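You operate a simulated robot arm through the tools that you are given. There is no shell and no other tool.

You are at the controls of a simulated robot arm. One attempt, no reset.

Task
Move the brown plug lead to its own clamp and tug it.
Fine: its own clamp is the one of its colour; open the wrong clamp and leave it open, draw the lead out, push it home in its own clamp, close the lever, pull till the window turns green; leave the other plug leads alone.

It is judged by the outcome, as a careful person would: the job done as asked, and still so three seconds after it is handed in. It fails if anything else is knocked over, pushed out of place, dropped, spilled or broken.

Robot
A 6-joint arm with a two-finger parallel gripper, fixed in place. Base frame: the origin is at the foot of the arm, x ahead of it, y to its left, z up; the work surface is at about z = 808. Units: mm, degrees, N and s.
With the tool pointing down near the work surface it reaches from about 340 to 760 mm from the base axis. Its first joint turns from -66.0 to 66.0 degrees. Payload 2.45 kg.
Tool frame: the origin (TCP) lies between the finger pads and is the grasp point; the fingertips stand 24 mm ahead of it; z points along the fingers, y is the line along which they close. Largest opening 68 mm; finger width 17, thickness 10; the body of the gripper, 40 by 70 mm, starts 41 mm behind the TCP.
Orientation is that of the tool frame in the base frame, as [roll, pitch, yaw] about the fixed x, y, z axes, in that order (R = Rz(yaw) Ry(pitch) Rx(roll)). With the fingers straight down and closing along the base's y, the tool's x points along the base's -x, its y along +y and its z along -z.

Tools
- The arm moves only by the tool jog_arm. Its argument "moves" is text: rows parted by semicolons, each of 7 numbers parted by spaces: the shift along the tool's x, y, z in units of 200 mm (1.0 is 200 mm), then the turn, a rotation vector about the tool's x, y, z in units of 60 degrees (1.0 is 60 degrees), then the closure in counts, from 0 (fully open) to 255 (shut). In form: dx dy dz wx wy wz fingers; .... A call has 1 to 20 rows; each row is the pose to reach, as a shift and turn from the pose commanded when the call began, along the tool's axes at that moment. A call with a number of a shift or a turn outside -1 to 1 is refused whole. Rows are played at 5 a second. More than 50 mm and 8.6 degrees between two rows, or a gripper value outside its range, and nothing of the call is played. A pose out of reach is approached as far as the arm can. The call stops where the force on the tool passes 50 N (or 10 N more than at its start, if that is more) or the arm is blocked; 0.2 s more then pass. Each finger travels about 108 mm/s and halts on what it meets, pressing with about 24 N; the grip force reading is that of the motor and also rises with nothing between the fingers. The clock runs only during rows and for 0.2 s after the last one: add rows that repeat a pose to give the fingers time. It gives the time, the measured TCP pose, the force on the tool (base axes), the opening and the grip force at its end, in the units of the frame above (readings bear some noise), with the torque about the TCP (base axes, N m) and any sound that the robot's microphone picked up.
- Cameras (640 x 400 px; columns grow to the right, rows downward): "scene" is fixed at [167.8, 413.6, 1460.9]; the picture's right is [-0.74, -0.67, 0.00], its down [-0.41, 0.45, -0.79] and it looks along [0.53, -0.59, -0.61] (base axes); focal length 372 px, centre (320, 200). "wrist" rides on the gripper at [84, 11, -75] in the tool frame; the picture's right is [-0.13, 0.99, 0.00], its down [-0.60, -0.08, -0.79] and it looks along [-0.79, -0.10, 0.61] (tool axes); focal length 251 px, centre (320, 200). There is no depth. A picture from a camera that has moved, and an enlarged one, comes with that camera's place and axes in the base frame and with its lens.
- capture(camera): a new picture of that camera. The clock stands still meanwhile.
- inspect(camera, box): a new picture of the part [left, top, right, bottom] of that camera's present view, enlarged. The clock stands still meanwhile.
- close_job(): hands the job in; it is judged then, once.

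Nothing tells you positions but the pictures and the camera data. Unless the task says otherwise, let go and move clear before handing in.

The tools are called after ">>>" as name(argument=value, ...) on one line, values as JSON. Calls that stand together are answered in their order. jog_arm: Moves the arm, as the interface text tells. Its arguments: {"type":"object","properties":{"moves":{"type":"string"}},"required":["moves"]} The other tools are called the same way: capture (camera) takes a picture; inspect (camera, box) takes an enlarged picture of a part of a camera's view; close_job () hands the job in.

At the start:

```text
t: 0.0
tcp_pos: [417.5, -125.4, 1085.2]
orientation: [180.0, 0.0, -180.0]
wrist_force: [-0.1, 1.1, 0.2]
moment: [0.01, -0.01, -0.03]
grip_width: 67.9
grasp_force: 0.1
```

scene: 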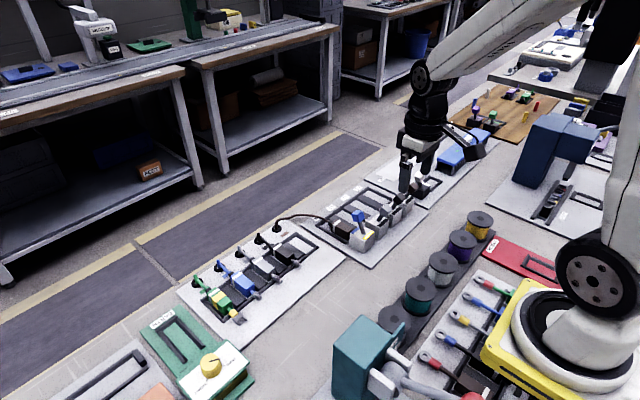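
wrist: 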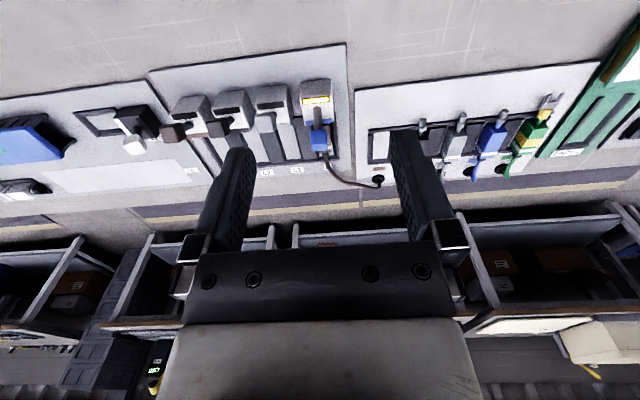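

I see several boards; one holds leads in clamps around the middle of the scene. I will enlarge the pictures to find the brown lead and its clamp.

>>> inspect(camera="scene", box=[260, 160, 440, 272])

>>> inspect(camera="scene", box=[170, 210, 350, 322])

>>> inspect(camera="wrist", box=[140, 60, 380, 210])

>>> inspect(camera="wrist", box=[340, 60, 580, 210])

```text
3.56 times, centred on (350, 216) of scene
camera zoom: at [167.8, 413.6, 1460.9], right [-0.74, -0.67, 0.0], down [-0.41, 0.45, -0.79], along [0.53, -0.59, -0.61], focal length 1322 px, centre (213, 143)
```

zoom: 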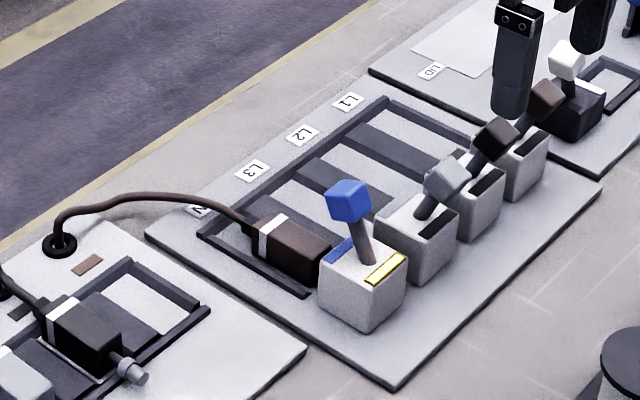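

```text
3.56 times, centred on (260, 266) of scene
camera zoom: at [167.8, 413.6, 1460.9], right [-0.74, -0.67, 0.0], down [-0.41, 0.45, -0.79], along [0.53, -0.59, -0.61], focal length 1322 px, centre (533, -35)
```

zoom: 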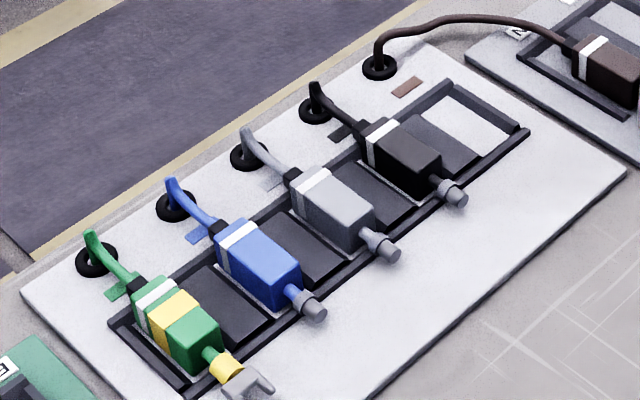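

```text
2.67 times, centred on (260, 135) of wrist
camera zoom: at [333.1, -115.2, 1160.2], right [0.13, 0.99, 0.0], down [0.6, -0.08, 0.79], along [0.79, -0.1, -0.61], focal length 670 px, centre (480, 373)
```

zoom: 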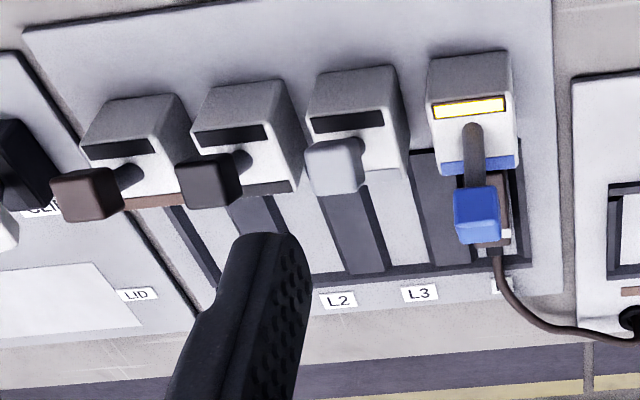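

```text
2.67 times, centred on (460, 135) of wrist
camera zoom: at [333.1, -115.2, 1160.2], right [0.13, 0.99, 0.0], down [0.6, -0.08, 0.79], along [0.79, -0.1, -0.61], focal length 670 px, centre (-53, 373)
```

zoom: 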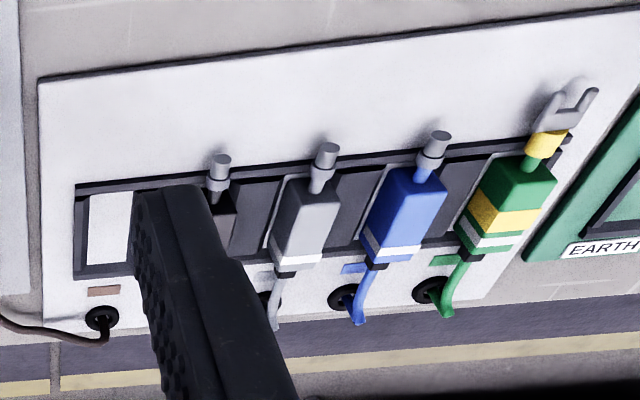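

The brown lead sits in the blue clamp (N), at about x 535, y -146, with its lever closed (leaning +x) and a yellow window. The brown clamp (L1) is at about x 530, y -335, with its lever open (leaning -x). I'll move closer for better measurements.

>>> jog_arm(moves="-0.04 -0.035 0.19 0 0 0 0; -0.08 -0.07 0.38 0 0 0 0; -0.1125 -0.103 0.575 0 0 0 0; -0.1125 -0.103 0.575 0 0 0 0")

>>> capture(camera="wrist")

>>> capture(camera="scene")

```text
t: 1.0
tcp_pos: [440.9, -146.4, 969.0]
orientation: [180.0, 0.0, -180.0]
wrist_force: [0.8, -0.3, 0.3]
moment: [0.05, 0.0, 0.04]
grip_width: 68.1
grasp_force: 0.1
```

```text
taken
camera wrist: at [356.4, -135.6, 1044.0], right [0.13, 0.99, 0.0], down [0.6, -0.08, 0.79], along [0.79, -0.1, -0.61], focal length 251 px, centre (320, 200)
```

wrist: 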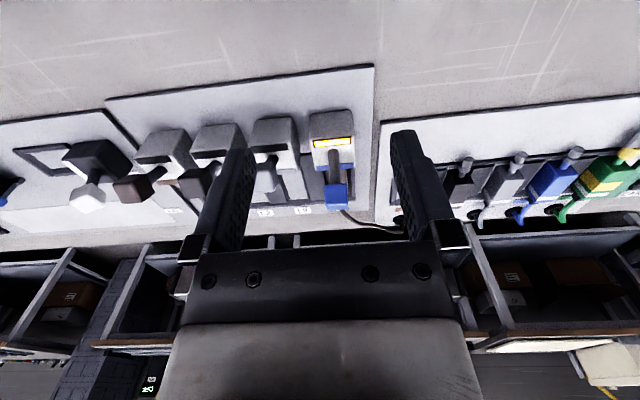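

```text
taken
```

scene: 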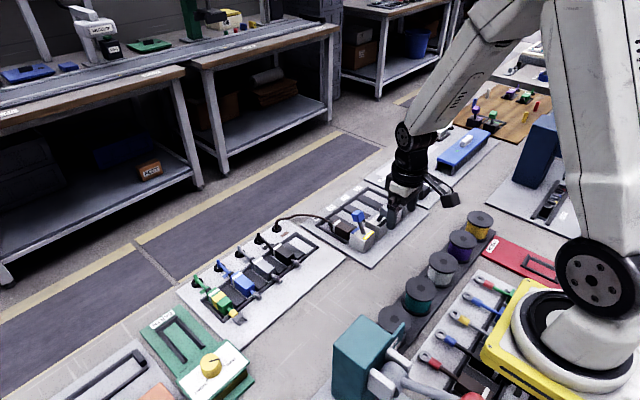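

The blue clamp stays in the gap between the fingers. I'll zoom in on it from both cameras.

>>> inspect(camera="wrist", box=[240, 90, 400, 250])

>>> inspect(camera="wrist", box=[80, 90, 240, 250])

>>> inspect(camera="scene", box=[300, 180, 400, 270])

```text
2.50 times, centred on (320, 170) of wrist
camera zoom: at [356.4, -135.6, 1044.0], right [0.13, 0.99, 0.0], down [0.6, -0.08, 0.79], along [0.79, -0.1, -0.61], focal length 629 px, centre (320, 275)
```

zoom: 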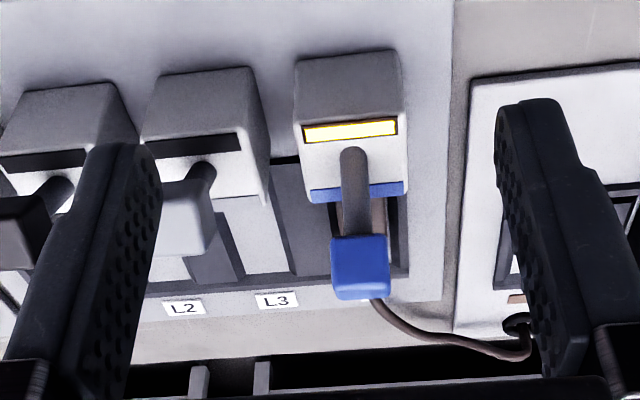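

```text
2.50 times, centred on (160, 170) of wrist
camera zoom: at [356.4, -135.6, 1044.0], right [0.13, 0.99, 0.0], down [0.6, -0.08, 0.79], along [0.79, -0.1, -0.61], focal length 629 px, centre (720, 275)
```

zoom: 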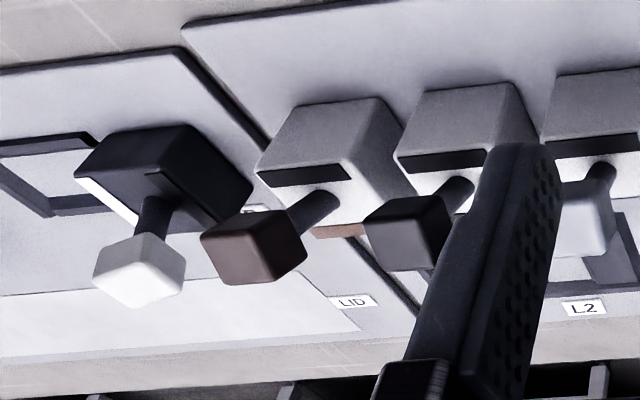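

```text
4.44 times, centred on (350, 225) of scene
camera zoom: at [167.8, 413.6, 1460.9], right [-0.74, -0.67, 0.0], down [-0.41, 0.45, -0.79], along [0.53, -0.59, -0.61], focal length 1652 px, centre (187, 89)
```

zoom: 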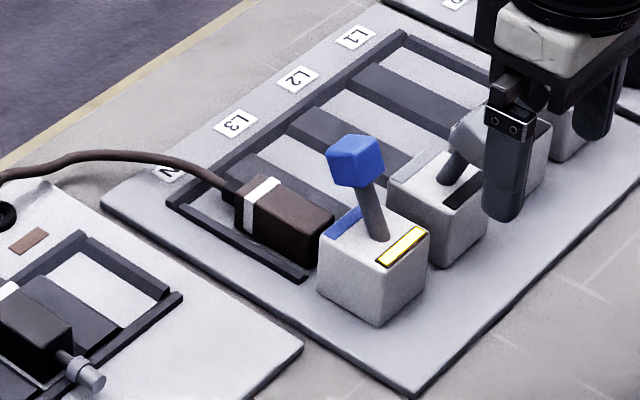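

The board is nearly square to the base. The plug lies along x from about 569 to 618 at y about -143, z 816 to 838. I'll close the fingers and go over behind (+x of) the blue knob, ready to push it toward -x.

>>> jog_arm(moves="-0.2 0 0 0 0 0 255; -0.4 0 0 0 0 0 255; -0.6 0 0 0 0 0 255; -0.745 0 0 0 0 0 255; -0.745 0 0.18 0 0 0 255; -0.745 0 0.36 0 0 0 255; -0.745 0 0.36 0 0 0 255")

>>> capture(camera="wrist")

>>> inspect(camera="scene", box=[280, 130, 440, 270])

```text
t: 2.6
tcp_pos: [587.9, -147.6, 898.5]
orientation: [-180.0, 0.0, 180.0]
wrist_force: [-0.9, 0.0, -0.2]
moment: [-0.01, -0.02, -0.04]
grip_width: 0.1
grasp_force: 24.1
```

```text
taken
camera wrist: at [503.9, -136.3, 973.2], right [0.13, 0.99, 0.0], down [0.6, -0.08, 0.79], along [0.79, -0.1, -0.61], focal length 251 px, centre (320, 200)
```

wrist: 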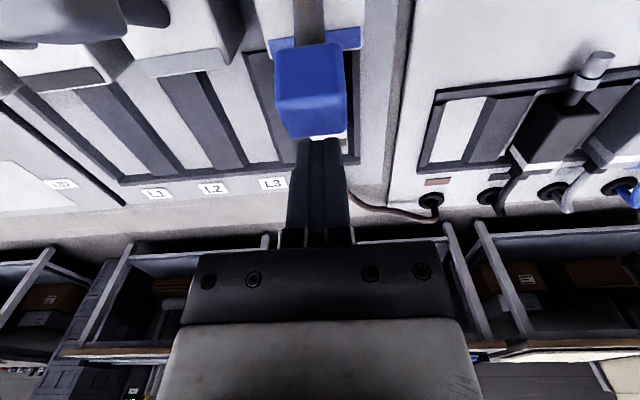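

```text
2.86 times, centred on (360, 200) of scene
camera zoom: at [167.8, 413.6, 1460.9], right [-0.74, -0.67, 0.0], down [-0.41, 0.45, -0.79], along [0.53, -0.59, -0.61], focal length 1062 px, centre (206, 200)
```

zoom: 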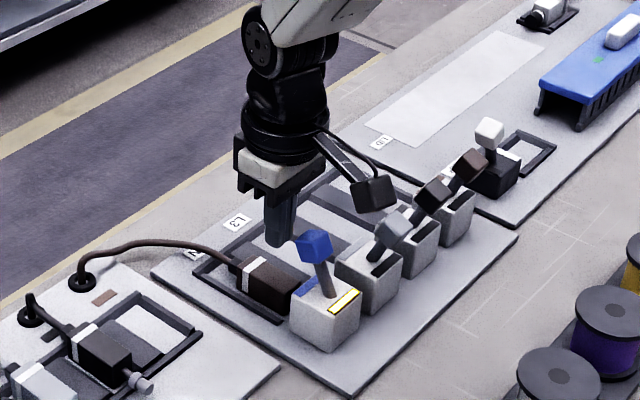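

The closed fingers stand right behind the blue knob. I'll push it slowly toward -x.

>>> jog_arm(moves="0.03 0 0 0 0 0 255; 0.06 0 0 0 0 0 255; 0.09 0 0 0 0 0 255; 0.11 0 0 0 0 0 255; 0.13 0 0 0 0 0 255; 0.15 0 0 0 0 0 255; 0.17 0 0 0 0 0 255; 0.19 0 0 0 0 0 255; 0.21 0 0 0 0 0 255; 0.23 0 0 0 0 0 255; 0.25 0 0 0 0 0 255; 0.265 0 0 0 0 0 255; 0.265 0 0 0 0 0 255")

>>> capture(camera="wrist")

>>> inspect(camera="scene", box=[280, 130, 440, 270])

```text
t: 5.4
tcp_pos: [535.2, -146.9, 899.3]
orientation: [180.0, 0.1, 179.9]
wrist_force: [2.7, 0.0, -0.9]
moment: [-0.03, 0.01, -0.01]
grip_width: 0.0
grasp_force: 23.4
```

```text
taken
camera wrist: at [451.3, -136.2, 973.1], right [0.13, 0.99, 0.0], down [0.6, -0.08, 0.79], along [0.79, -0.1, -0.61], focal length 251 px, centre (320, 200)
```

wrist: 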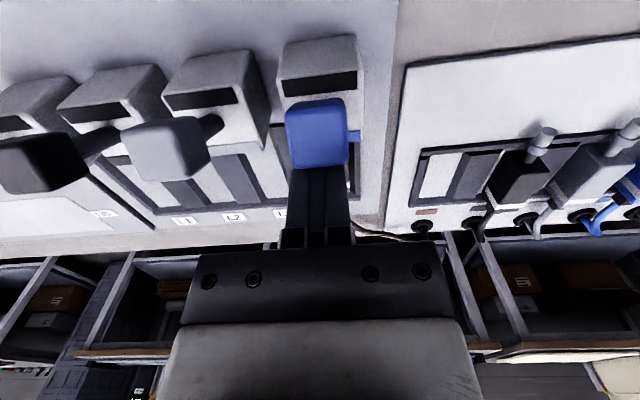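

```text
2.86 times, centred on (360, 200) of scene
camera zoom: at [167.8, 413.6, 1460.9], right [-0.74, -0.67, 0.0], down [-0.41, 0.45, -0.79], along [0.53, -0.59, -0.61], focal length 1062 px, centre (206, 200)
```

zoom: 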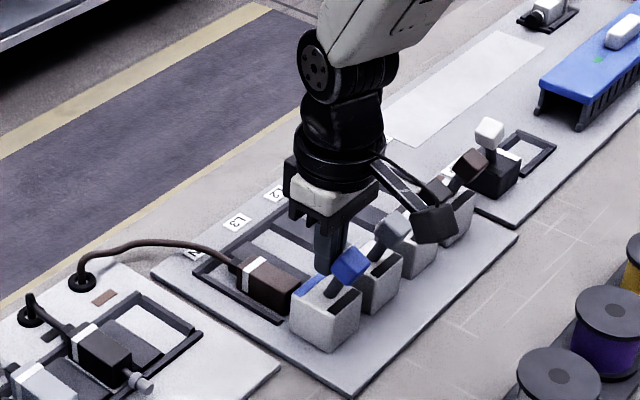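

The window went dark and the lever leans over, but a little less than its neighbours. I'll push a bit further, watching the force.

>>> jog_arm(moves="0.02 0 0 0 0 0 255; 0.035 0 0 0 0 0 255; 0.05 0 0 0 0 0 255; 0.06 0 0 0 0 0 255")

>>> inspect(camera="scene", box=[280, 130, 440, 270])

```text
t: 6.2
tcp_pos: [534.4, -146.4, 901.0]
orientation: [-179.5, 1.6, -179.9]
wrist_force: [6.8, 2.0, 0.0]
moment: [-0.05, -0.11, -0.04]
grip_width: 0.0
grasp_force: 23.6
stopped in row 4: the force on the tool passed its limit at 52 N (the readings are from after the stop); the commanded pose is now the measured one
```

```text
2.86 times, centred on (360, 200) of scene
camera zoom: at [167.9, 413.6, 1460.9], right [-0.74, -0.67, 0.0], down [-0.41, 0.45, -0.79], along [0.53, -0.59, -0.61], focal length 1062 px, centre (206, 200)
```

zoom: 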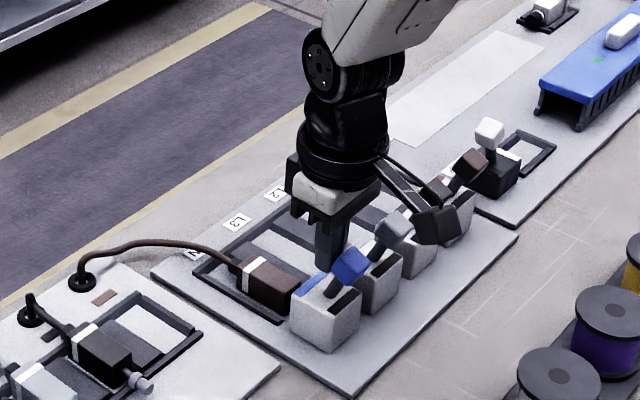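

The blue lever is against its open stop. I'll back off, go up and level the tool again.

>>> jog_arm(moves="-0.06 0 0 -0.004 0.013 0 255; -0.1 0 -0.02 -0.008 0.027 0 255; -0.1 0 -0.2 -0.008 0.027 0 255; -0.1 0 -0.34 -0.008 0.027 0 255; -0.1 0 -0.34 -0.008 0.027 0 255")

```text
t: 7.4
tcp_pos: [551.7, -146.7, 968.3]
orientation: [179.9, -0.3, -180.0]
wrist_force: [0.3, -0.4, -0.2]
moment: [-0.01, -0.02, 0.01]
grip_width: 0.0
grasp_force: 24.1
```

The tool is clear. Next I'll take a view of the brown clamp from the same relative position I used for the blue one, to measure the spacing between them.

>>> jog_arm(moves="0.11 -0.188 0 0 -0.005 0 255; 0.22 -0.376 0 0 -0.005 0 200; 0.33 -0.564 0 0 -0.005 0 100; 0.44 -0.752 0 0 -0.005 0 0; 0.554 -0.9435 -0.003 0 -0.005 0 0; 0.554 -0.9435 -0.003 0 -0.005 0 0")

>>> inspect(camera="wrist", box=[240, 90, 400, 250])

>>> inspect(camera="scene", box=[280, 130, 440, 270])

```text
t: 8.8
tcp_pos: [440.4, -335.6, 968.7]
orientation: [179.9, 0.1, -179.9]
wrist_force: [-0.1, 0.1, -0.2]
moment: [0.0, -0.03, 0.02]
grip_width: 67.9
grasp_force: 0.0
```

```text
2.50 times, centred on (320, 170) of wrist
camera zoom: at [356.7, -325.8, 1043.9], right [0.13, 0.99, 0.0], down [0.6, -0.08, 0.79], along [0.79, -0.1, -0.61], focal length 629 px, centre (320, 275)
```

zoom: 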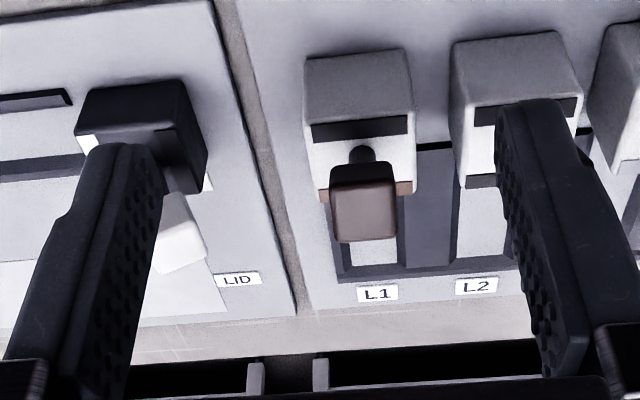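

```text
2.86 times, centred on (360, 200) of scene
camera zoom: at [167.8, 413.6, 1460.9], right [-0.74, -0.67, 0.0], down [-0.41, 0.45, -0.79], along [0.53, -0.59, -0.61], focal length 1062 px, centre (206, 200)
```

zoom: 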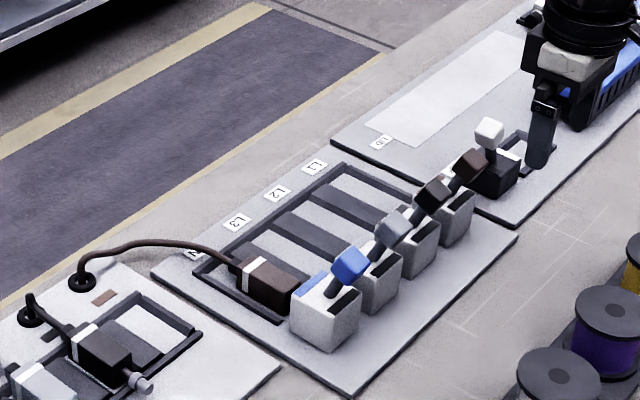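

Viewed from matched positions, the brown clamp is about 185.5 mm from the blue one along -y, with almost no x offset. The camera would foul the levers when gripping the plug, so I'll go up and try turning the wrist 180° to put it on the cable side.

>>> jog_arm(moves="-0.13 0.16 -0.05 0 0 0 0; -0.26 0.32 -0.1 0 0 0 0; -0.39 0.48 -0.15 0 0 0 0; -0.52 0.64 -0.2 0 0 0 0; -0.65 0.8 -0.2 0 0 0 0; -0.8 0.945 -0.2 0 0 0 0; -0.8 0.945 -0.2 0 0 0.14 0; -0.8 0.945 -0.2 0 0 0.28 0; -0.8 0.945 -0.2 0 0 0.42 0; -0.8 0.945 -0.2 0 0 0.56 0; -0.8 0.945 -0.2 0 0 0.7 0; -0.8 0.945 -0.2 0 0 0.84 0; -0.8 0.945 -0.2 0 0 0.98 0; -0.8 0.945 -0.2 0 0 1.0 0; -0.8 0.945 -0.2 0 0 1.0 0")

```text
t: 12.0
tcp_pos: [601.2, -146.3, 1010.3]
orientation: [-180.0, -0.2, 120.0]
wrist_force: [-0.6, 0.2, -1.0]
moment: [0.0, 0.0, 0.0]
grip_width: 67.9
grasp_force: 0.1
```

Turned 60° without trouble. I'll keep turning.

>>> jog_arm(moves="0 0 0 0 0 0.14 0; 0 0 0 0 0 0.28 0; 0 0 0 0 0 0.42 0; 0 0 0 0 0 0.56 0; 0 0 0 0 0 0.7 0; 0 0 0 0 0 0.84 0; 0 0 0 0 0 0.98 0; 0 0 0 0 0 1.0 0; 0 0 0 0 0 1.0 0")

```text
t: 14.0
tcp_pos: [600.6, -146.5, 1010.6]
orientation: [-179.9, 0.0, 60.0]
wrist_force: [-1.0, 0.5, 0.2]
moment: [0.0, 0.0, 0.01]
grip_width: 68.1
grasp_force: 0.1
```

>>> jog_arm(moves="0 0 0 0 0 0.14 0; 0 0 0 0 0 0.28 0; 0 0 0 0 0 0.42 0; 0 0 0 0 0 0.56 0; 0 0 0 0 0 0.7 0; 0 0 0 0 0 0.84 0; 0 0 0 0 0 0.98 0; 0 0 0 0 0 1.0 0; 0 0 0 0 0 1.0 0")

>>> capture(camera="wrist")

>>> capture(camera="scene")

```text
t: 16.0
tcp_pos: [601.5, -144.4, 1010.4]
orientation: [-179.9, 0.0, 0.0]
wrist_force: [-0.5, -0.5, -0.3]
moment: [-0.03, -0.04, -0.02]
grip_width: 68.1
grasp_force: 0.1
```

```text
taken
camera wrist: at [684.8, -157.7, 1085.2], right [-0.13, -0.99, 0.0], down [-0.6, 0.08, 0.79], along [-0.79, 0.1, -0.61], focal length 251 px, centre (320, 200)
```

wrist: 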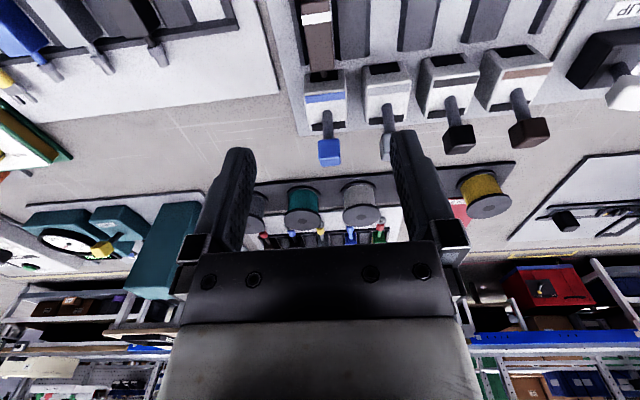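

```text
taken
```

scene: 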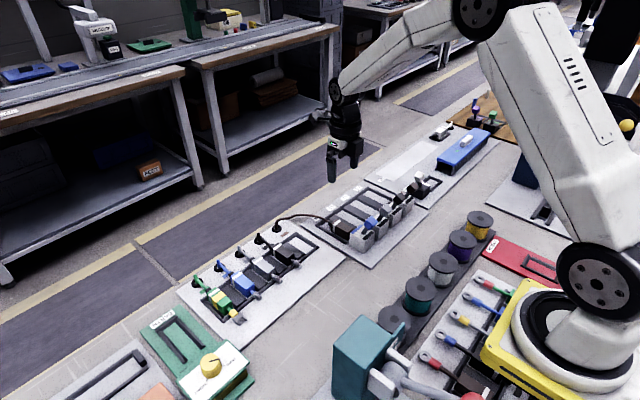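

The turn worked and the camera is now on the +x side. I'll zoom in on the plug and clamps from here.

>>> inspect(camera="wrist", box=[270, 0, 430, 100])

>>> inspect(camera="scene", box=[300, 180, 400, 250])

```text
4.00 times, centred on (350, 50) of wrist
camera zoom: at [684.8, -157.7, 1085.2], right [-0.13, -0.99, 0.0], down [-0.6, 0.08, 0.79], along [-0.79, 0.1, -0.61], focal length 1006 px, centre (200, 800)
```

zoom: 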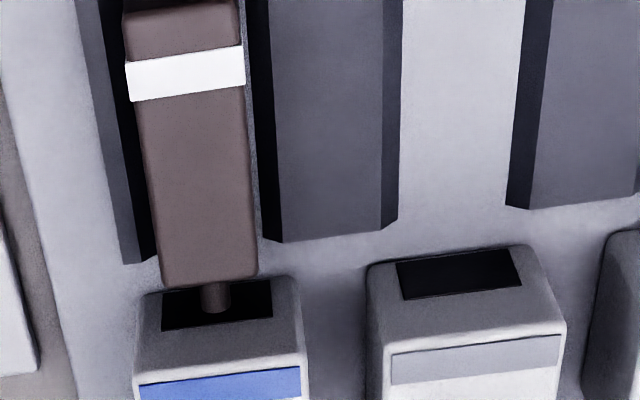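

```text
5.71 times, centred on (350, 215) of scene
camera zoom: at [167.8, 413.6, 1460.9], right [-0.74, -0.67, 0.0], down [-0.41, 0.45, -0.79], along [0.53, -0.59, -0.61], focal length 2124 px, centre (149, 114)
```

zoom: 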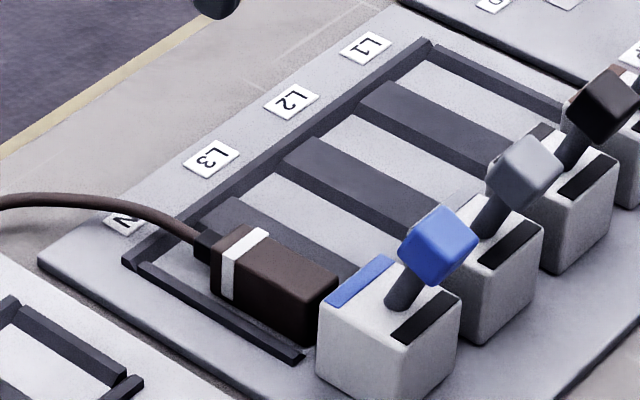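

The plug is clear now: a body about 24 mm wide at y about -145, lying in a channel between bars. I need the height of those bars, so I'll zoom in further.

>>> inspect(camera="scene", box=[318, 205, 366, 243])

>>> inspect(camera="scene", box=[340, 185, 400, 225])

>>> inspect(camera="wrist", box=[350, 0, 450, 62])

```text
10.53 times, centred on (342, 224) of scene
camera zoom: at [167.8, 413.6, 1460.9], right [-0.74, -0.67, 0.0], down [-0.41, 0.45, -0.79], along [0.53, -0.59, -0.61], focal length 3912 px, centre (88, -53)
```

zoom: 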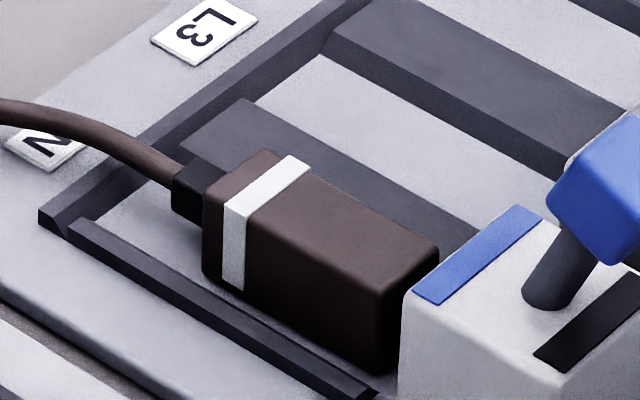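

```text
10.00 times, centred on (370, 205) of scene
camera zoom: at [167.8, 413.6, 1460.9], right [-0.74, -0.67, 0.0], down [-0.41, 0.45, -0.79], along [0.53, -0.59, -0.61], focal length 3717 px, centre (-180, 150)
```

zoom: 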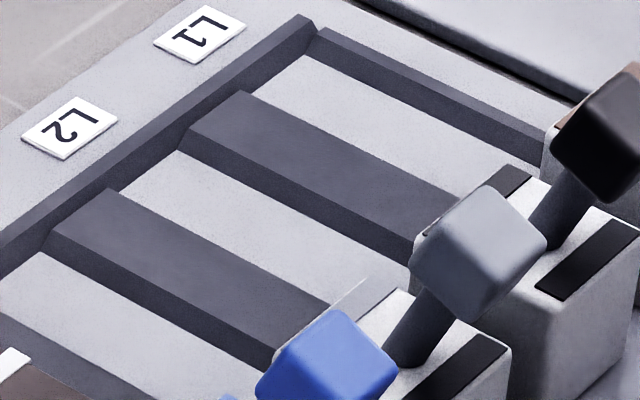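

```text
6.40 times, centred on (400, 31) of wrist
camera zoom: at [684.8, -157.7, 1085.2], right [-0.13, -0.99, 0.0], down [-0.6, 0.08, 0.79], along [-0.79, 0.1, -0.61], focal length 1609 px, centre (-192, 1282)
```

zoom: 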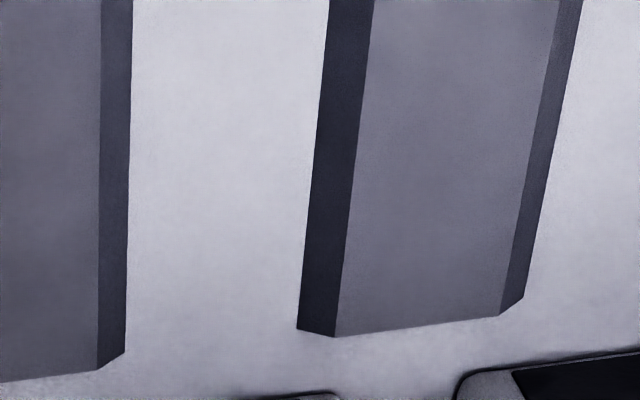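

The bars are only about 5 mm high with bevelled sides, tops at z about 818, and the plug spans z 812 to 837. I'll descend above the plug with the fingers part open and check alignment.

>>> jog_arm(moves="0.005 0 0.22 0 0 0 60; 0.01 0 0.44 0 0 0 80; 0.01 0 0.62 0 0 0 80; 0.01 0 0.62 0 0 0 80")

>>> capture(camera="wrist")

>>> inspect(camera="scene", box=[280, 150, 400, 250])

```text
t: 17.0
tcp_pos: [601.9, -145.6, 884.1]
orientation: [-180.0, 0.0, 0.0]
wrist_force: [-0.5, 0.5, -0.3]
moment: [-0.01, -0.04, -0.02]
grip_width: 46.5
grasp_force: 0.0
```

```text
taken
camera wrist: at [686.2, -157.4, 958.9], right [-0.13, -0.99, 0.0], down [-0.6, 0.08, 0.79], along [-0.79, 0.1, -0.61], focal length 251 px, centre (320, 200)
```

wrist: 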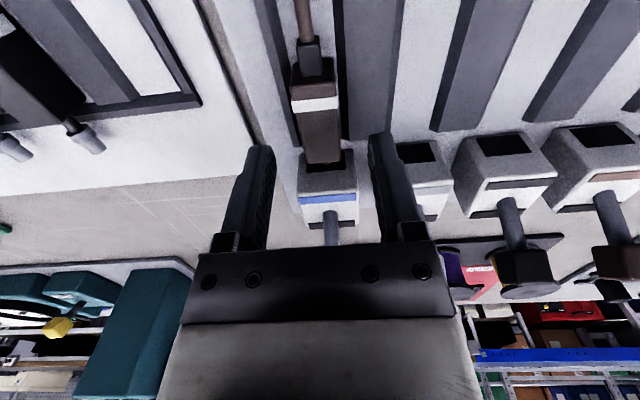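

```text
4.00 times, centred on (340, 200) of scene
camera zoom: at [167.8, 413.6, 1460.9], right [-0.74, -0.67, 0.0], down [-0.41, 0.45, -0.79], along [0.53, -0.59, -0.61], focal length 1487 px, centre (240, 200)
```

zoom: 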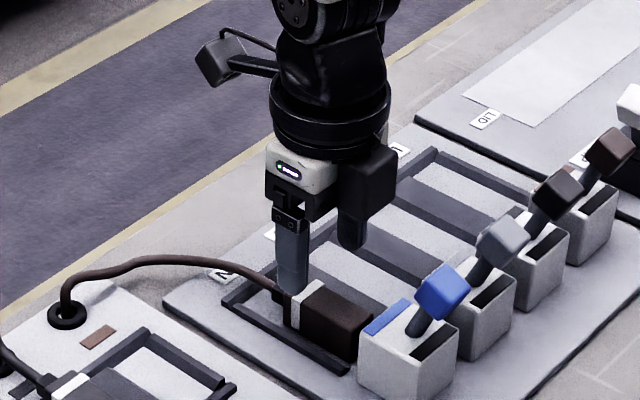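

The plug is centred between the fingers within about 1 mm. I'll descend to TCP z 847, keeping the fingertips above the bars, and check before gripping.

>>> jog_arm(moves="0 -0.003 0.06 0 0 0 80; 0 -0.003 0.12 0 0 0 80; 0 -0.003 0.16 0 0 0 80; 0 -0.003 0.185 0 0 0 80; 0 -0.003 0.185 0 0 0 80")

>>> inspect(camera="scene", box=[310, 180, 390, 245])

>>> capture(camera="wrist")

```text
t: 18.2
tcp_pos: [603.9, -145.5, 848.6]
orientation: [-179.9, 0.0, 0.0]
wrist_force: [0.2, 1.2, -0.1]
moment: [0.01, 0.01, 0.02]
grip_width: 46.6
grasp_force: 0.0
```

```text
6.15 times, centred on (350, 212) of scene
camera zoom: at [167.8, 413.6, 1460.9], right [-0.74, -0.67, 0.0], down [-0.41, 0.45, -0.79], along [0.53, -0.59, -0.61], focal length 2287 px, centre (135, 123)
```

zoom: 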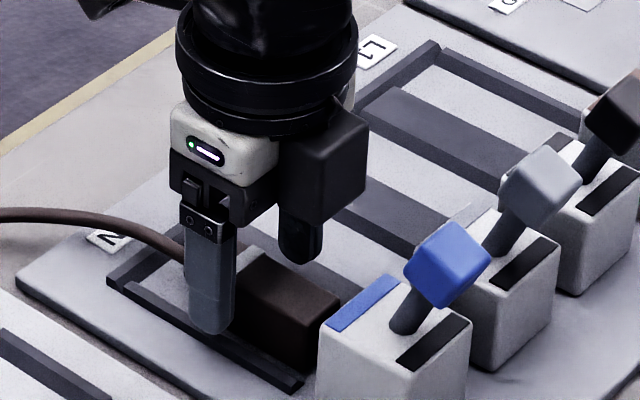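

```text
taken
camera wrist: at [687.6, -157.1, 923.8], right [-0.13, -0.99, 0.0], down [-0.6, 0.08, 0.79], along [-0.79, 0.1, -0.61], focal length 251 px, centre (320, 200)
```

wrist: 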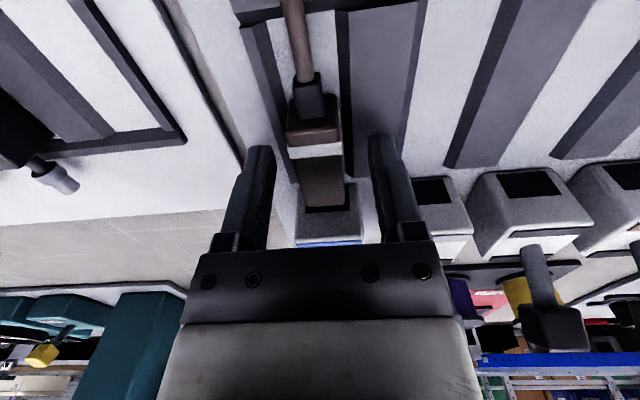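

The fingers straddle the plug body, clear of the bars. I'll grip it now.

>>> jog_arm(moves="0 0 0 0 0 0 255; 0 0 0 0 0 0 255; 0 0 0 0 0 0 255; 0 0 0 0 0 0 255")

>>> capture(camera="wrist")

```text
t: 19.2
tcp_pos: [603.3, -144.7, 848.7]
orientation: [-180.0, -0.1, -0.1]
wrist_force: [0.1, -0.1, -0.8]
moment: [0.01, -0.04, -0.04]
grip_width: 23.0
grasp_force: 23.3
```

```text
taken
camera wrist: at [687.5, -157.1, 924.0], right [-0.13, -0.99, 0.0], down [-0.6, 0.08, 0.79], along [-0.79, 0.1, -0.61], focal length 251 px, centre (320, 200)
```

wrist: 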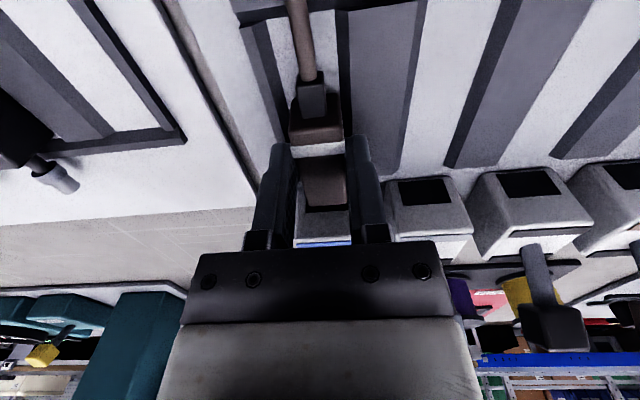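

The grip is firm at 23 mm and no side force shows. I'll draw the plug straight out along +x, slowly.

>>> jog_arm(moves="0.015 0 0 0 0 0 255; 0.03 0 0 0 0 0 255; 0.045 0 0 0 0 0 255; 0.06 0 0 0 0 0 255; 0.075 0 0 0 0 0 255; 0.09 0 0 0 0 0 255; 0.1 0 0 0 0 0 255; 0.1 0 0 0 0 0 255")

>>> capture(camera="wrist")

>>> inspect(camera="scene", box=[310, 180, 390, 245])

```text
t: 21.0
tcp_pos: [624.1, -147.0, 848.8]
orientation: [-179.8, 0.0, 0.0]
wrist_force: [-0.8, -0.5, -0.2]
moment: [0.01, -0.03, 0.0]
grip_width: 23.2
grasp_force: 24.0
```

```text
taken
camera wrist: at [707.2, -156.6, 923.9], right [-0.13, -0.99, 0.0], down [-0.6, 0.08, 0.79], along [-0.79, 0.1, -0.61], focal length 251 px, centre (320, 200)
```

wrist: 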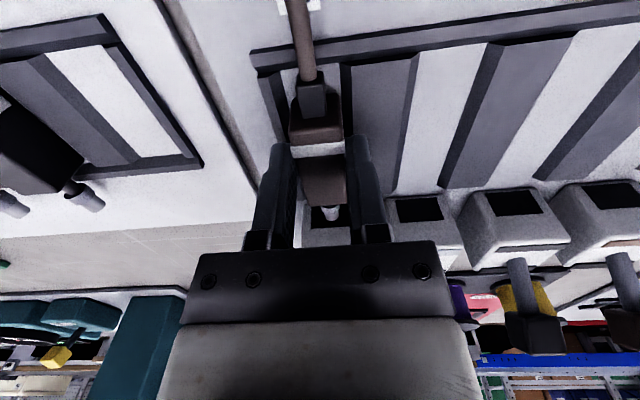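

```text
6.15 times, centred on (350, 212) of scene
camera zoom: at [167.8, 413.6, 1460.9], right [-0.74, -0.67, 0.0], down [-0.41, 0.45, -0.79], along [0.53, -0.59, -0.61], focal length 2287 px, centre (135, 123)
```

zoom: 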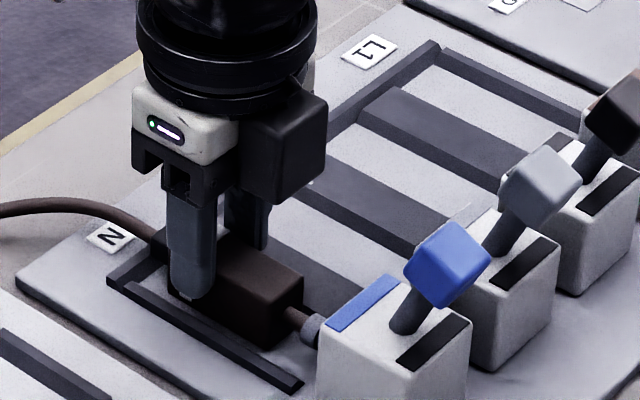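

The ferrule is showing and almost out. I'll pull 9 mm more and look closely.

>>> jog_arm(moves="0.015 0 0 0 0 0 255; 0.03 0 0 0 0 0 255; 0.045 0 0 0 0 0 255; 0.045 0 0 0 0 0 255")

>>> inspect(camera="wrist", box=[260, 120, 400, 250])

>>> inspect(camera="scene", box=[310, 190, 370, 240])

```text
t: 22.0
tcp_pos: [632.4, -144.2, 849.2]
orientation: [-179.8, 0.0, 0.0]
wrist_force: [0.4, -0.3, 1.3]
moment: [-0.01, 0.0, 0.02]
grip_width: 23.2
grasp_force: 23.8
```

```text
3.08 times, centred on (330, 185) of wrist
camera zoom: at [715.8, -156.2, 923.6], right [-0.13, -0.99, 0.0], down [-0.6, 0.08, 0.79], along [-0.79, 0.1, -0.61], focal length 774 px, centre (289, 246)
```

zoom: 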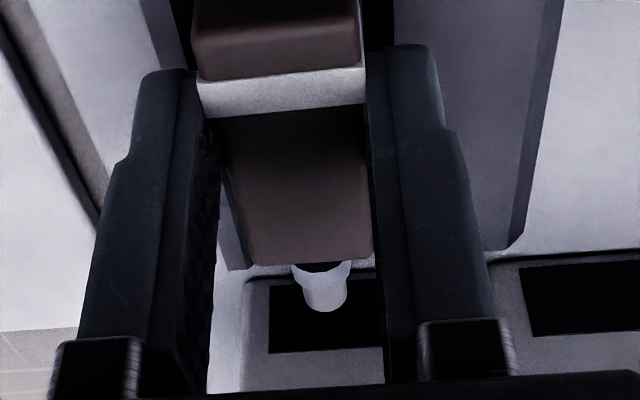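

```text
8.00 times, centred on (340, 215) of scene
camera zoom: at [167.8, 413.6, 1460.9], right [-0.74, -0.67, 0.0], down [-0.41, 0.45, -0.79], along [0.53, -0.59, -0.61], focal length 2973 px, centre (160, 80)
```

zoom: 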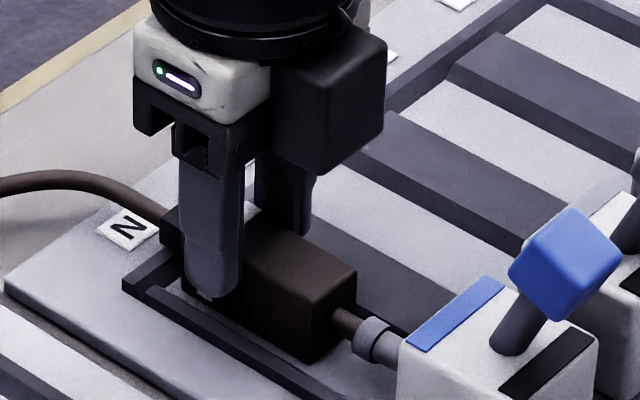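

The pin is about 30 mm long with its tip near x 569, so it should be just outside the clamp face at about 562. I'll pull 3 mm more, then lift gently while watching the force.

>>> jog_arm(moves="0.015 0 0 0 0 0 255; 0.015 0 -0.01 0 0 0 255; 0.015 0 -0.02 0 0 0 255; 0.015 0 -0.03 0 0 0 255; 0.015 0 -0.03 0 0 0 255")

>>> capture(camera="wrist")

>>> inspect(camera="wrist", box=[260, 120, 400, 250])

>>> inspect(camera="scene", box=[310, 190, 370, 240])

```text
t: 23.2
tcp_pos: [635.3, -145.8, 855.5]
orientation: [-179.8, 0.0, 0.1]
wrist_force: [0.4, 0.0, -1.8]
moment: [-0.02, 0.02, 0.01]
grip_width: 23.2
grasp_force: 23.7
```

```text
taken
camera wrist: at [719.1, -157.0, 930.5], right [-0.13, -0.99, 0.0], down [-0.6, 0.08, 0.79], along [-0.79, 0.1, -0.61], focal length 251 px, centre (320, 200)
```

wrist: 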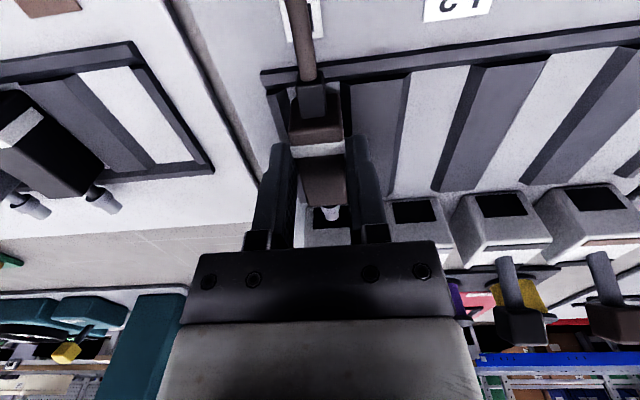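

```text
3.08 times, centred on (330, 185) of wrist
camera zoom: at [719.1, -157.0, 930.5], right [-0.13, -0.99, 0.0], down [-0.6, 0.08, 0.79], along [-0.79, 0.1, -0.61], focal length 774 px, centre (289, 246)
```

zoom: 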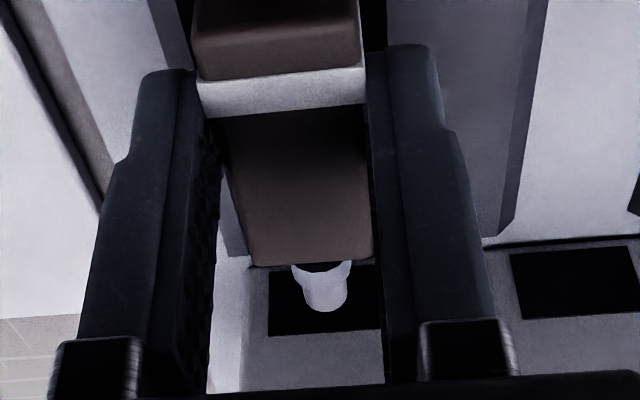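

```text
8.00 times, centred on (340, 215) of scene
camera zoom: at [167.8, 413.6, 1460.9], right [-0.74, -0.67, 0.0], down [-0.41, 0.45, -0.79], along [0.53, -0.59, -0.61], focal length 2973 px, centre (160, 80)
```

zoom: 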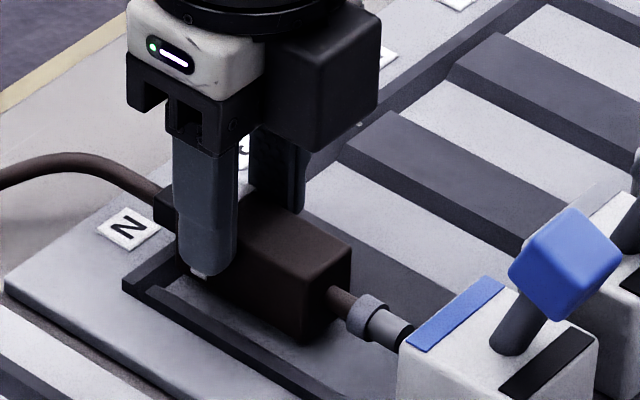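

The pin is free of the blue clamp. I'll lift, then carry the plug 185.5 mm in -y to the brown clamp's channel, staying high.

>>> jog_arm(moves="0.01 0 -0.08 0 0 0 255; 0.01 0 -0.175 0 0 0 255; 0.01 0.15 -0.175 0 0 0 255; 0.01 0.3 -0.175 0 0 0 255; 0.01 0.45 -0.175 0 0 0 255; 0.01 0.6 -0.175 0 0 0 255; 0.01 0.75 -0.175 0 0 0 255; 0.01 0.86 -0.175 0 0 0 255; 0.01 0.9275 -0.175 0 0 0 255; 0.01 0.9275 -0.175 0 0 0 255")

>>> capture(camera="wrist")

>>> capture(camera="scene")

```text
t: 25.4
tcp_pos: [636.5, -331.5, 889.8]
orientation: [-179.9, 0.0, 0.0]
wrist_force: [0.3, -0.1, 0.6]
moment: [-0.01, 0.0, 0.04]
grip_width: 0.0
grasp_force: 23.4
```

```text
taken
camera wrist: at [720.1, -343.2, 965.0], right [-0.13, -0.99, 0.0], down [-0.6, 0.08, 0.79], along [-0.79, 0.1, -0.61], focal length 251 px, centre (320, 200)
```

wrist: 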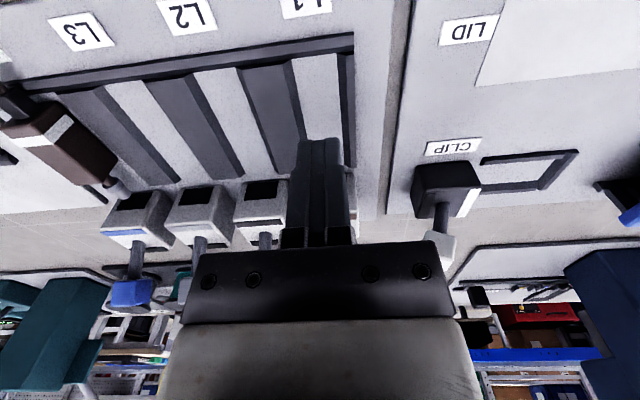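

```text
taken
```

scene: 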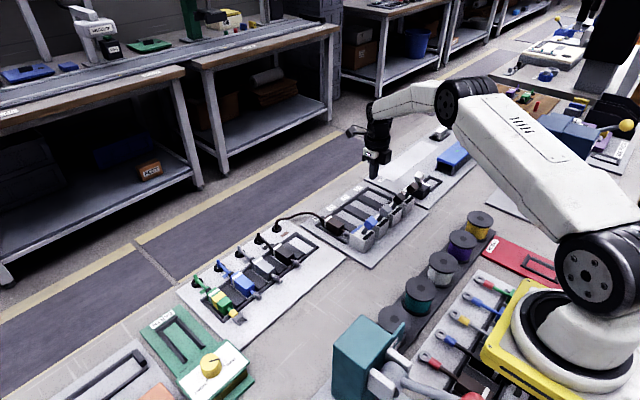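

The plug slipped out of the fingers on the way; it looks to be lying back near channel N. I'll look at how it lies now.

>>> inspect(camera="scene", box=[300, 190, 380, 250])

>>> inspect(camera="scene", box=[320, 200, 360, 230])

>>> inspect(camera="wrist", box=[0, 60, 200, 220])

```text
6.67 times, centred on (340, 220) of scene
camera zoom: at [167.8, 413.6, 1460.9], right [-0.74, -0.67, 0.0], down [-0.41, 0.45, -0.79], along [0.53, -0.59, -0.61], focal length 2478 px, centre (187, 67)
```

zoom: 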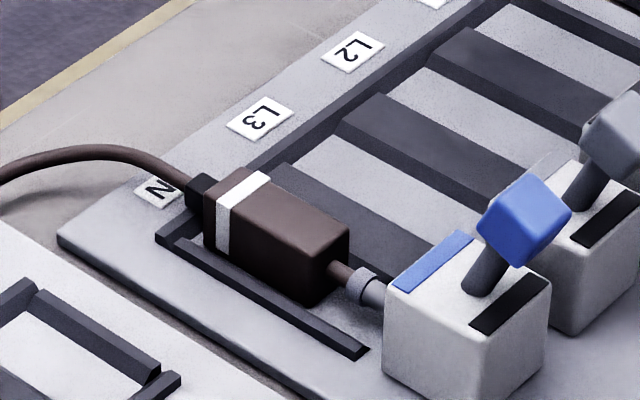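

```text
13.33 times, centred on (340, 215) of scene
camera zoom: at [167.8, 413.6, 1460.9], right [-0.74, -0.67, 0.0], down [-0.41, 0.45, -0.79], along [0.53, -0.59, -0.61], focal length 4956 px, centre (53, 0)
```

zoom: 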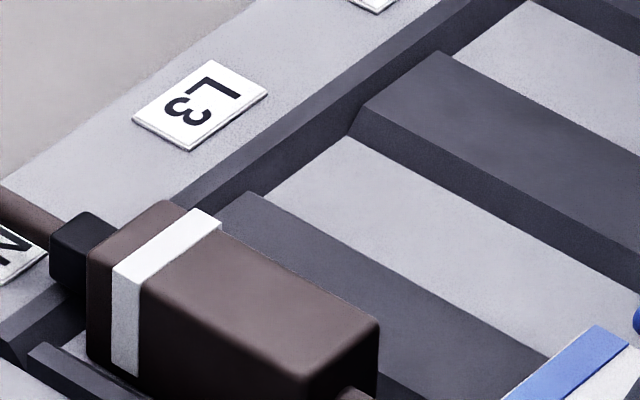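

```text
2.50 times, centred on (100, 140) of wrist
camera zoom: at [720.1, -343.2, 965.0], right [-0.13, -0.99, 0.0], down [-0.6, 0.08, 0.79], along [-0.79, 0.1, -0.61], focal length 629 px, centre (870, 350)
```

zoom: 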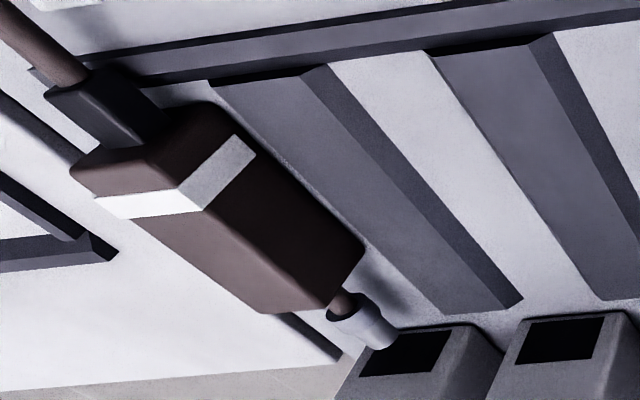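

The plug lies upright in or just beside channel N, not in any clamp. I'll raise, return over it and look straight at it before gripping again, deeper and moving slower.

>>> jog_arm(moves="0 0 -0.2 0 0 0 255; 0 -0.2 -0.3 0 0 0 150; 0 -0.4 -0.3 0 0 0 80; 0 -0.6 -0.3 0 0 0 80; 0 -0.8 -0.3 0 0 0 80; 0 -0.9275 -0.3 0 0 0 80; 0 -0.9275 -0.3 0 0 0 80")

>>> capture(camera="wrist")

>>> inspect(camera="wrist", box=[250, 0, 410, 130])

>>> inspect(camera="scene", box=[300, 190, 380, 250])

```text
t: 27.0
tcp_pos: [635.4, -144.1, 947.9]
orientation: [-180.0, 0.0, 0.1]
wrist_force: [-0.1, -0.3, 0.1]
moment: [0.0, 0.03, -0.02]
grip_width: 46.8
grasp_force: 0.1
```

```text
taken
camera wrist: at [720.2, -154.9, 1023.1], right [-0.13, -0.99, 0.0], down [-0.6, 0.08, 0.79], along [-0.79, 0.1, -0.61], focal length 251 px, centre (320, 200)
```

wrist: 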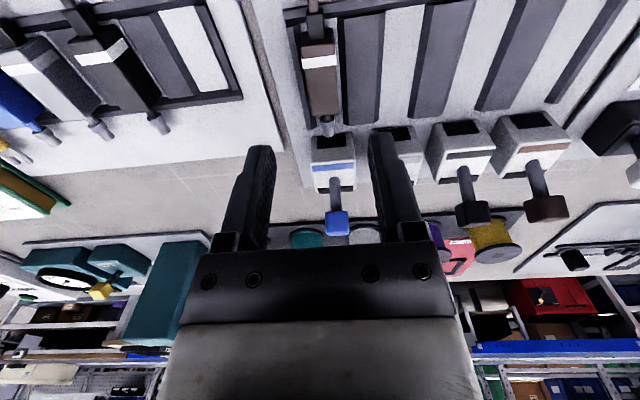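

```text
3.08 times, centred on (330, 65) of wrist
camera zoom: at [720.2, -154.9, 1023.1], right [-0.13, -0.99, 0.0], down [-0.6, 0.08, 0.79], along [-0.79, 0.1, -0.61], focal length 774 px, centre (289, 615)
```

zoom: 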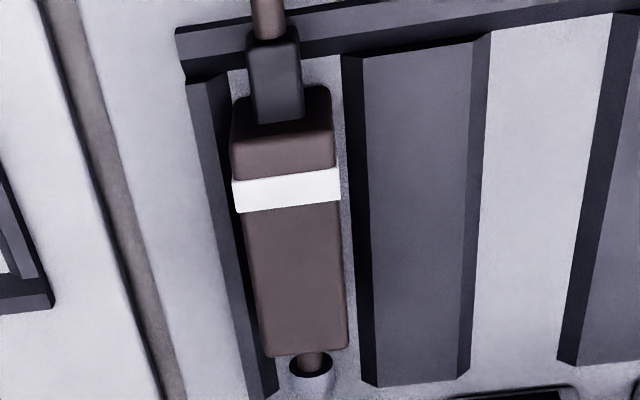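

```text
6.67 times, centred on (340, 220) of scene
camera zoom: at [167.7, 413.6, 1460.9], right [-0.74, -0.67, 0.0], down [-0.41, 0.45, -0.79], along [0.53, -0.59, -0.61], focal length 2478 px, centre (187, 67)
```

zoom: 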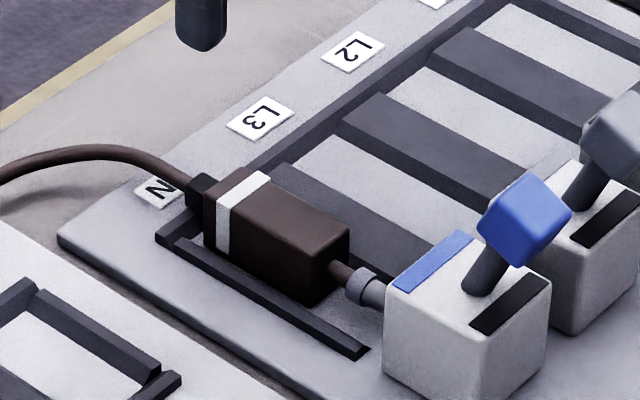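

The plug is upright in channel N at x 598 to 646, y about -144.5. My first grip only overlapped its top 12 mm. I'll go down deeper, feeling for the bar tops.

>>> jog_arm(moves="-0.037 0 0.2 0 0 0 80; -0.037 0 0.38 0 0 0 80; -0.037 0 0.47 0 0 0 80; -0.037 0 0.505 0 0 0 80; -0.037 0 0.515 0 0 0 80; -0.037 0 0.515 0 0 0 80")

>>> inspect(camera="scene", box=[310, 190, 370, 240])

```text
t: 28.4
tcp_pos: [629.4, -143.8, 847.4]
orientation: [-179.9, 0.0, -0.1]
wrist_force: [0.2, 0.5, 0.6]
moment: [0.01, -0.04, -0.03]
grip_width: 46.4
grasp_force: 0.1
```

```text
8.00 times, centred on (340, 215) of scene
camera zoom: at [167.8, 413.6, 1460.9], right [-0.74, -0.67, 0.0], down [-0.41, 0.45, -0.79], along [0.53, -0.59, -0.61], focal length 2973 px, centre (160, 80)
```

zoom: 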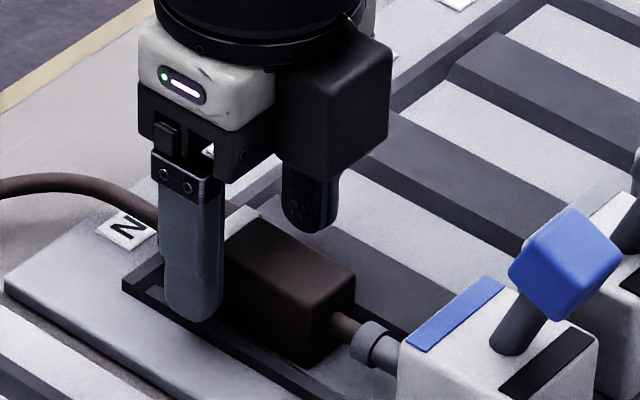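

The tips are rounded, so I want more depth. I'll step down gently and watch the vertical force.

>>> jog_arm(moves="0 0 0.005 0 0 0 80; 0 0 0.01 0 0 0 80; 0 0 0.015 0 0 0 80; 0 0 0.015 0 0 0 80")

```text
t: 29.4
tcp_pos: [631.1, -145.5, 843.2]
orientation: [-179.8, -0.1, 0.0]
wrist_force: [-0.3, 0.3, -0.5]
moment: [0.02, -0.01, 0.02]
grip_width: 46.8
grasp_force: 0.1
```

>>> jog_arm(moves="0 0 0.004 0 0 0 80; 0 0 0.008 0 0 0 80; 0 0 0.008 0 0 0 80")

>>> inspect(camera="scene", box=[320, 205, 350, 235])

```text
t: 30.2
tcp_pos: [630.4, -144.2, 842.5]
orientation: [-179.9, 0.0, 0.1]
wrist_force: [0.0, -1.0, -1.0]
moment: [0.04, -0.01, 0.02]
grip_width: 46.5
grasp_force: 0.1
```

```text
13.33 times, centred on (335, 220) of scene
camera zoom: at [167.8, 413.6, 1460.9], right [-0.74, -0.67, 0.0], down [-0.41, 0.45, -0.79], along [0.53, -0.59, -0.61], focal length 4956 px, centre (120, -67)
```

zoom: 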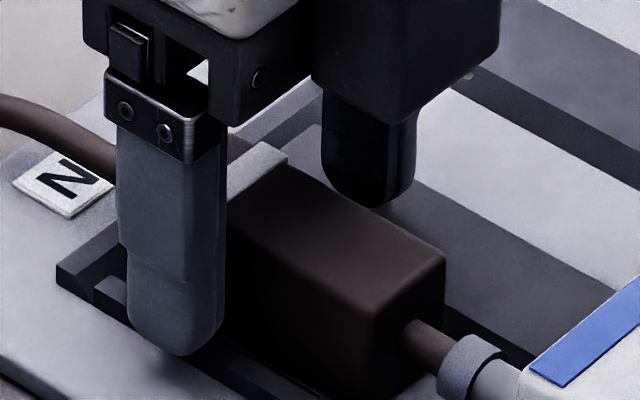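

No contact yet. I'll go a couple of millimetres lower.

>>> jog_arm(moves="0 0 0.004 0 0 0 80; 0 0 0.008 0 0 0 80; 0 0 0.012 0 0 0 80; 0 0 0.012 0 0 0 80")

```text
t: 31.2
tcp_pos: [629.1, -146.2, 840.6]
orientation: [-180.0, 0.0, 0.0]
wrist_force: [-0.9, -0.8, -0.1]
moment: [-0.03, 0.01, -0.01]
grip_width: 46.6
grasp_force: 0.0
```

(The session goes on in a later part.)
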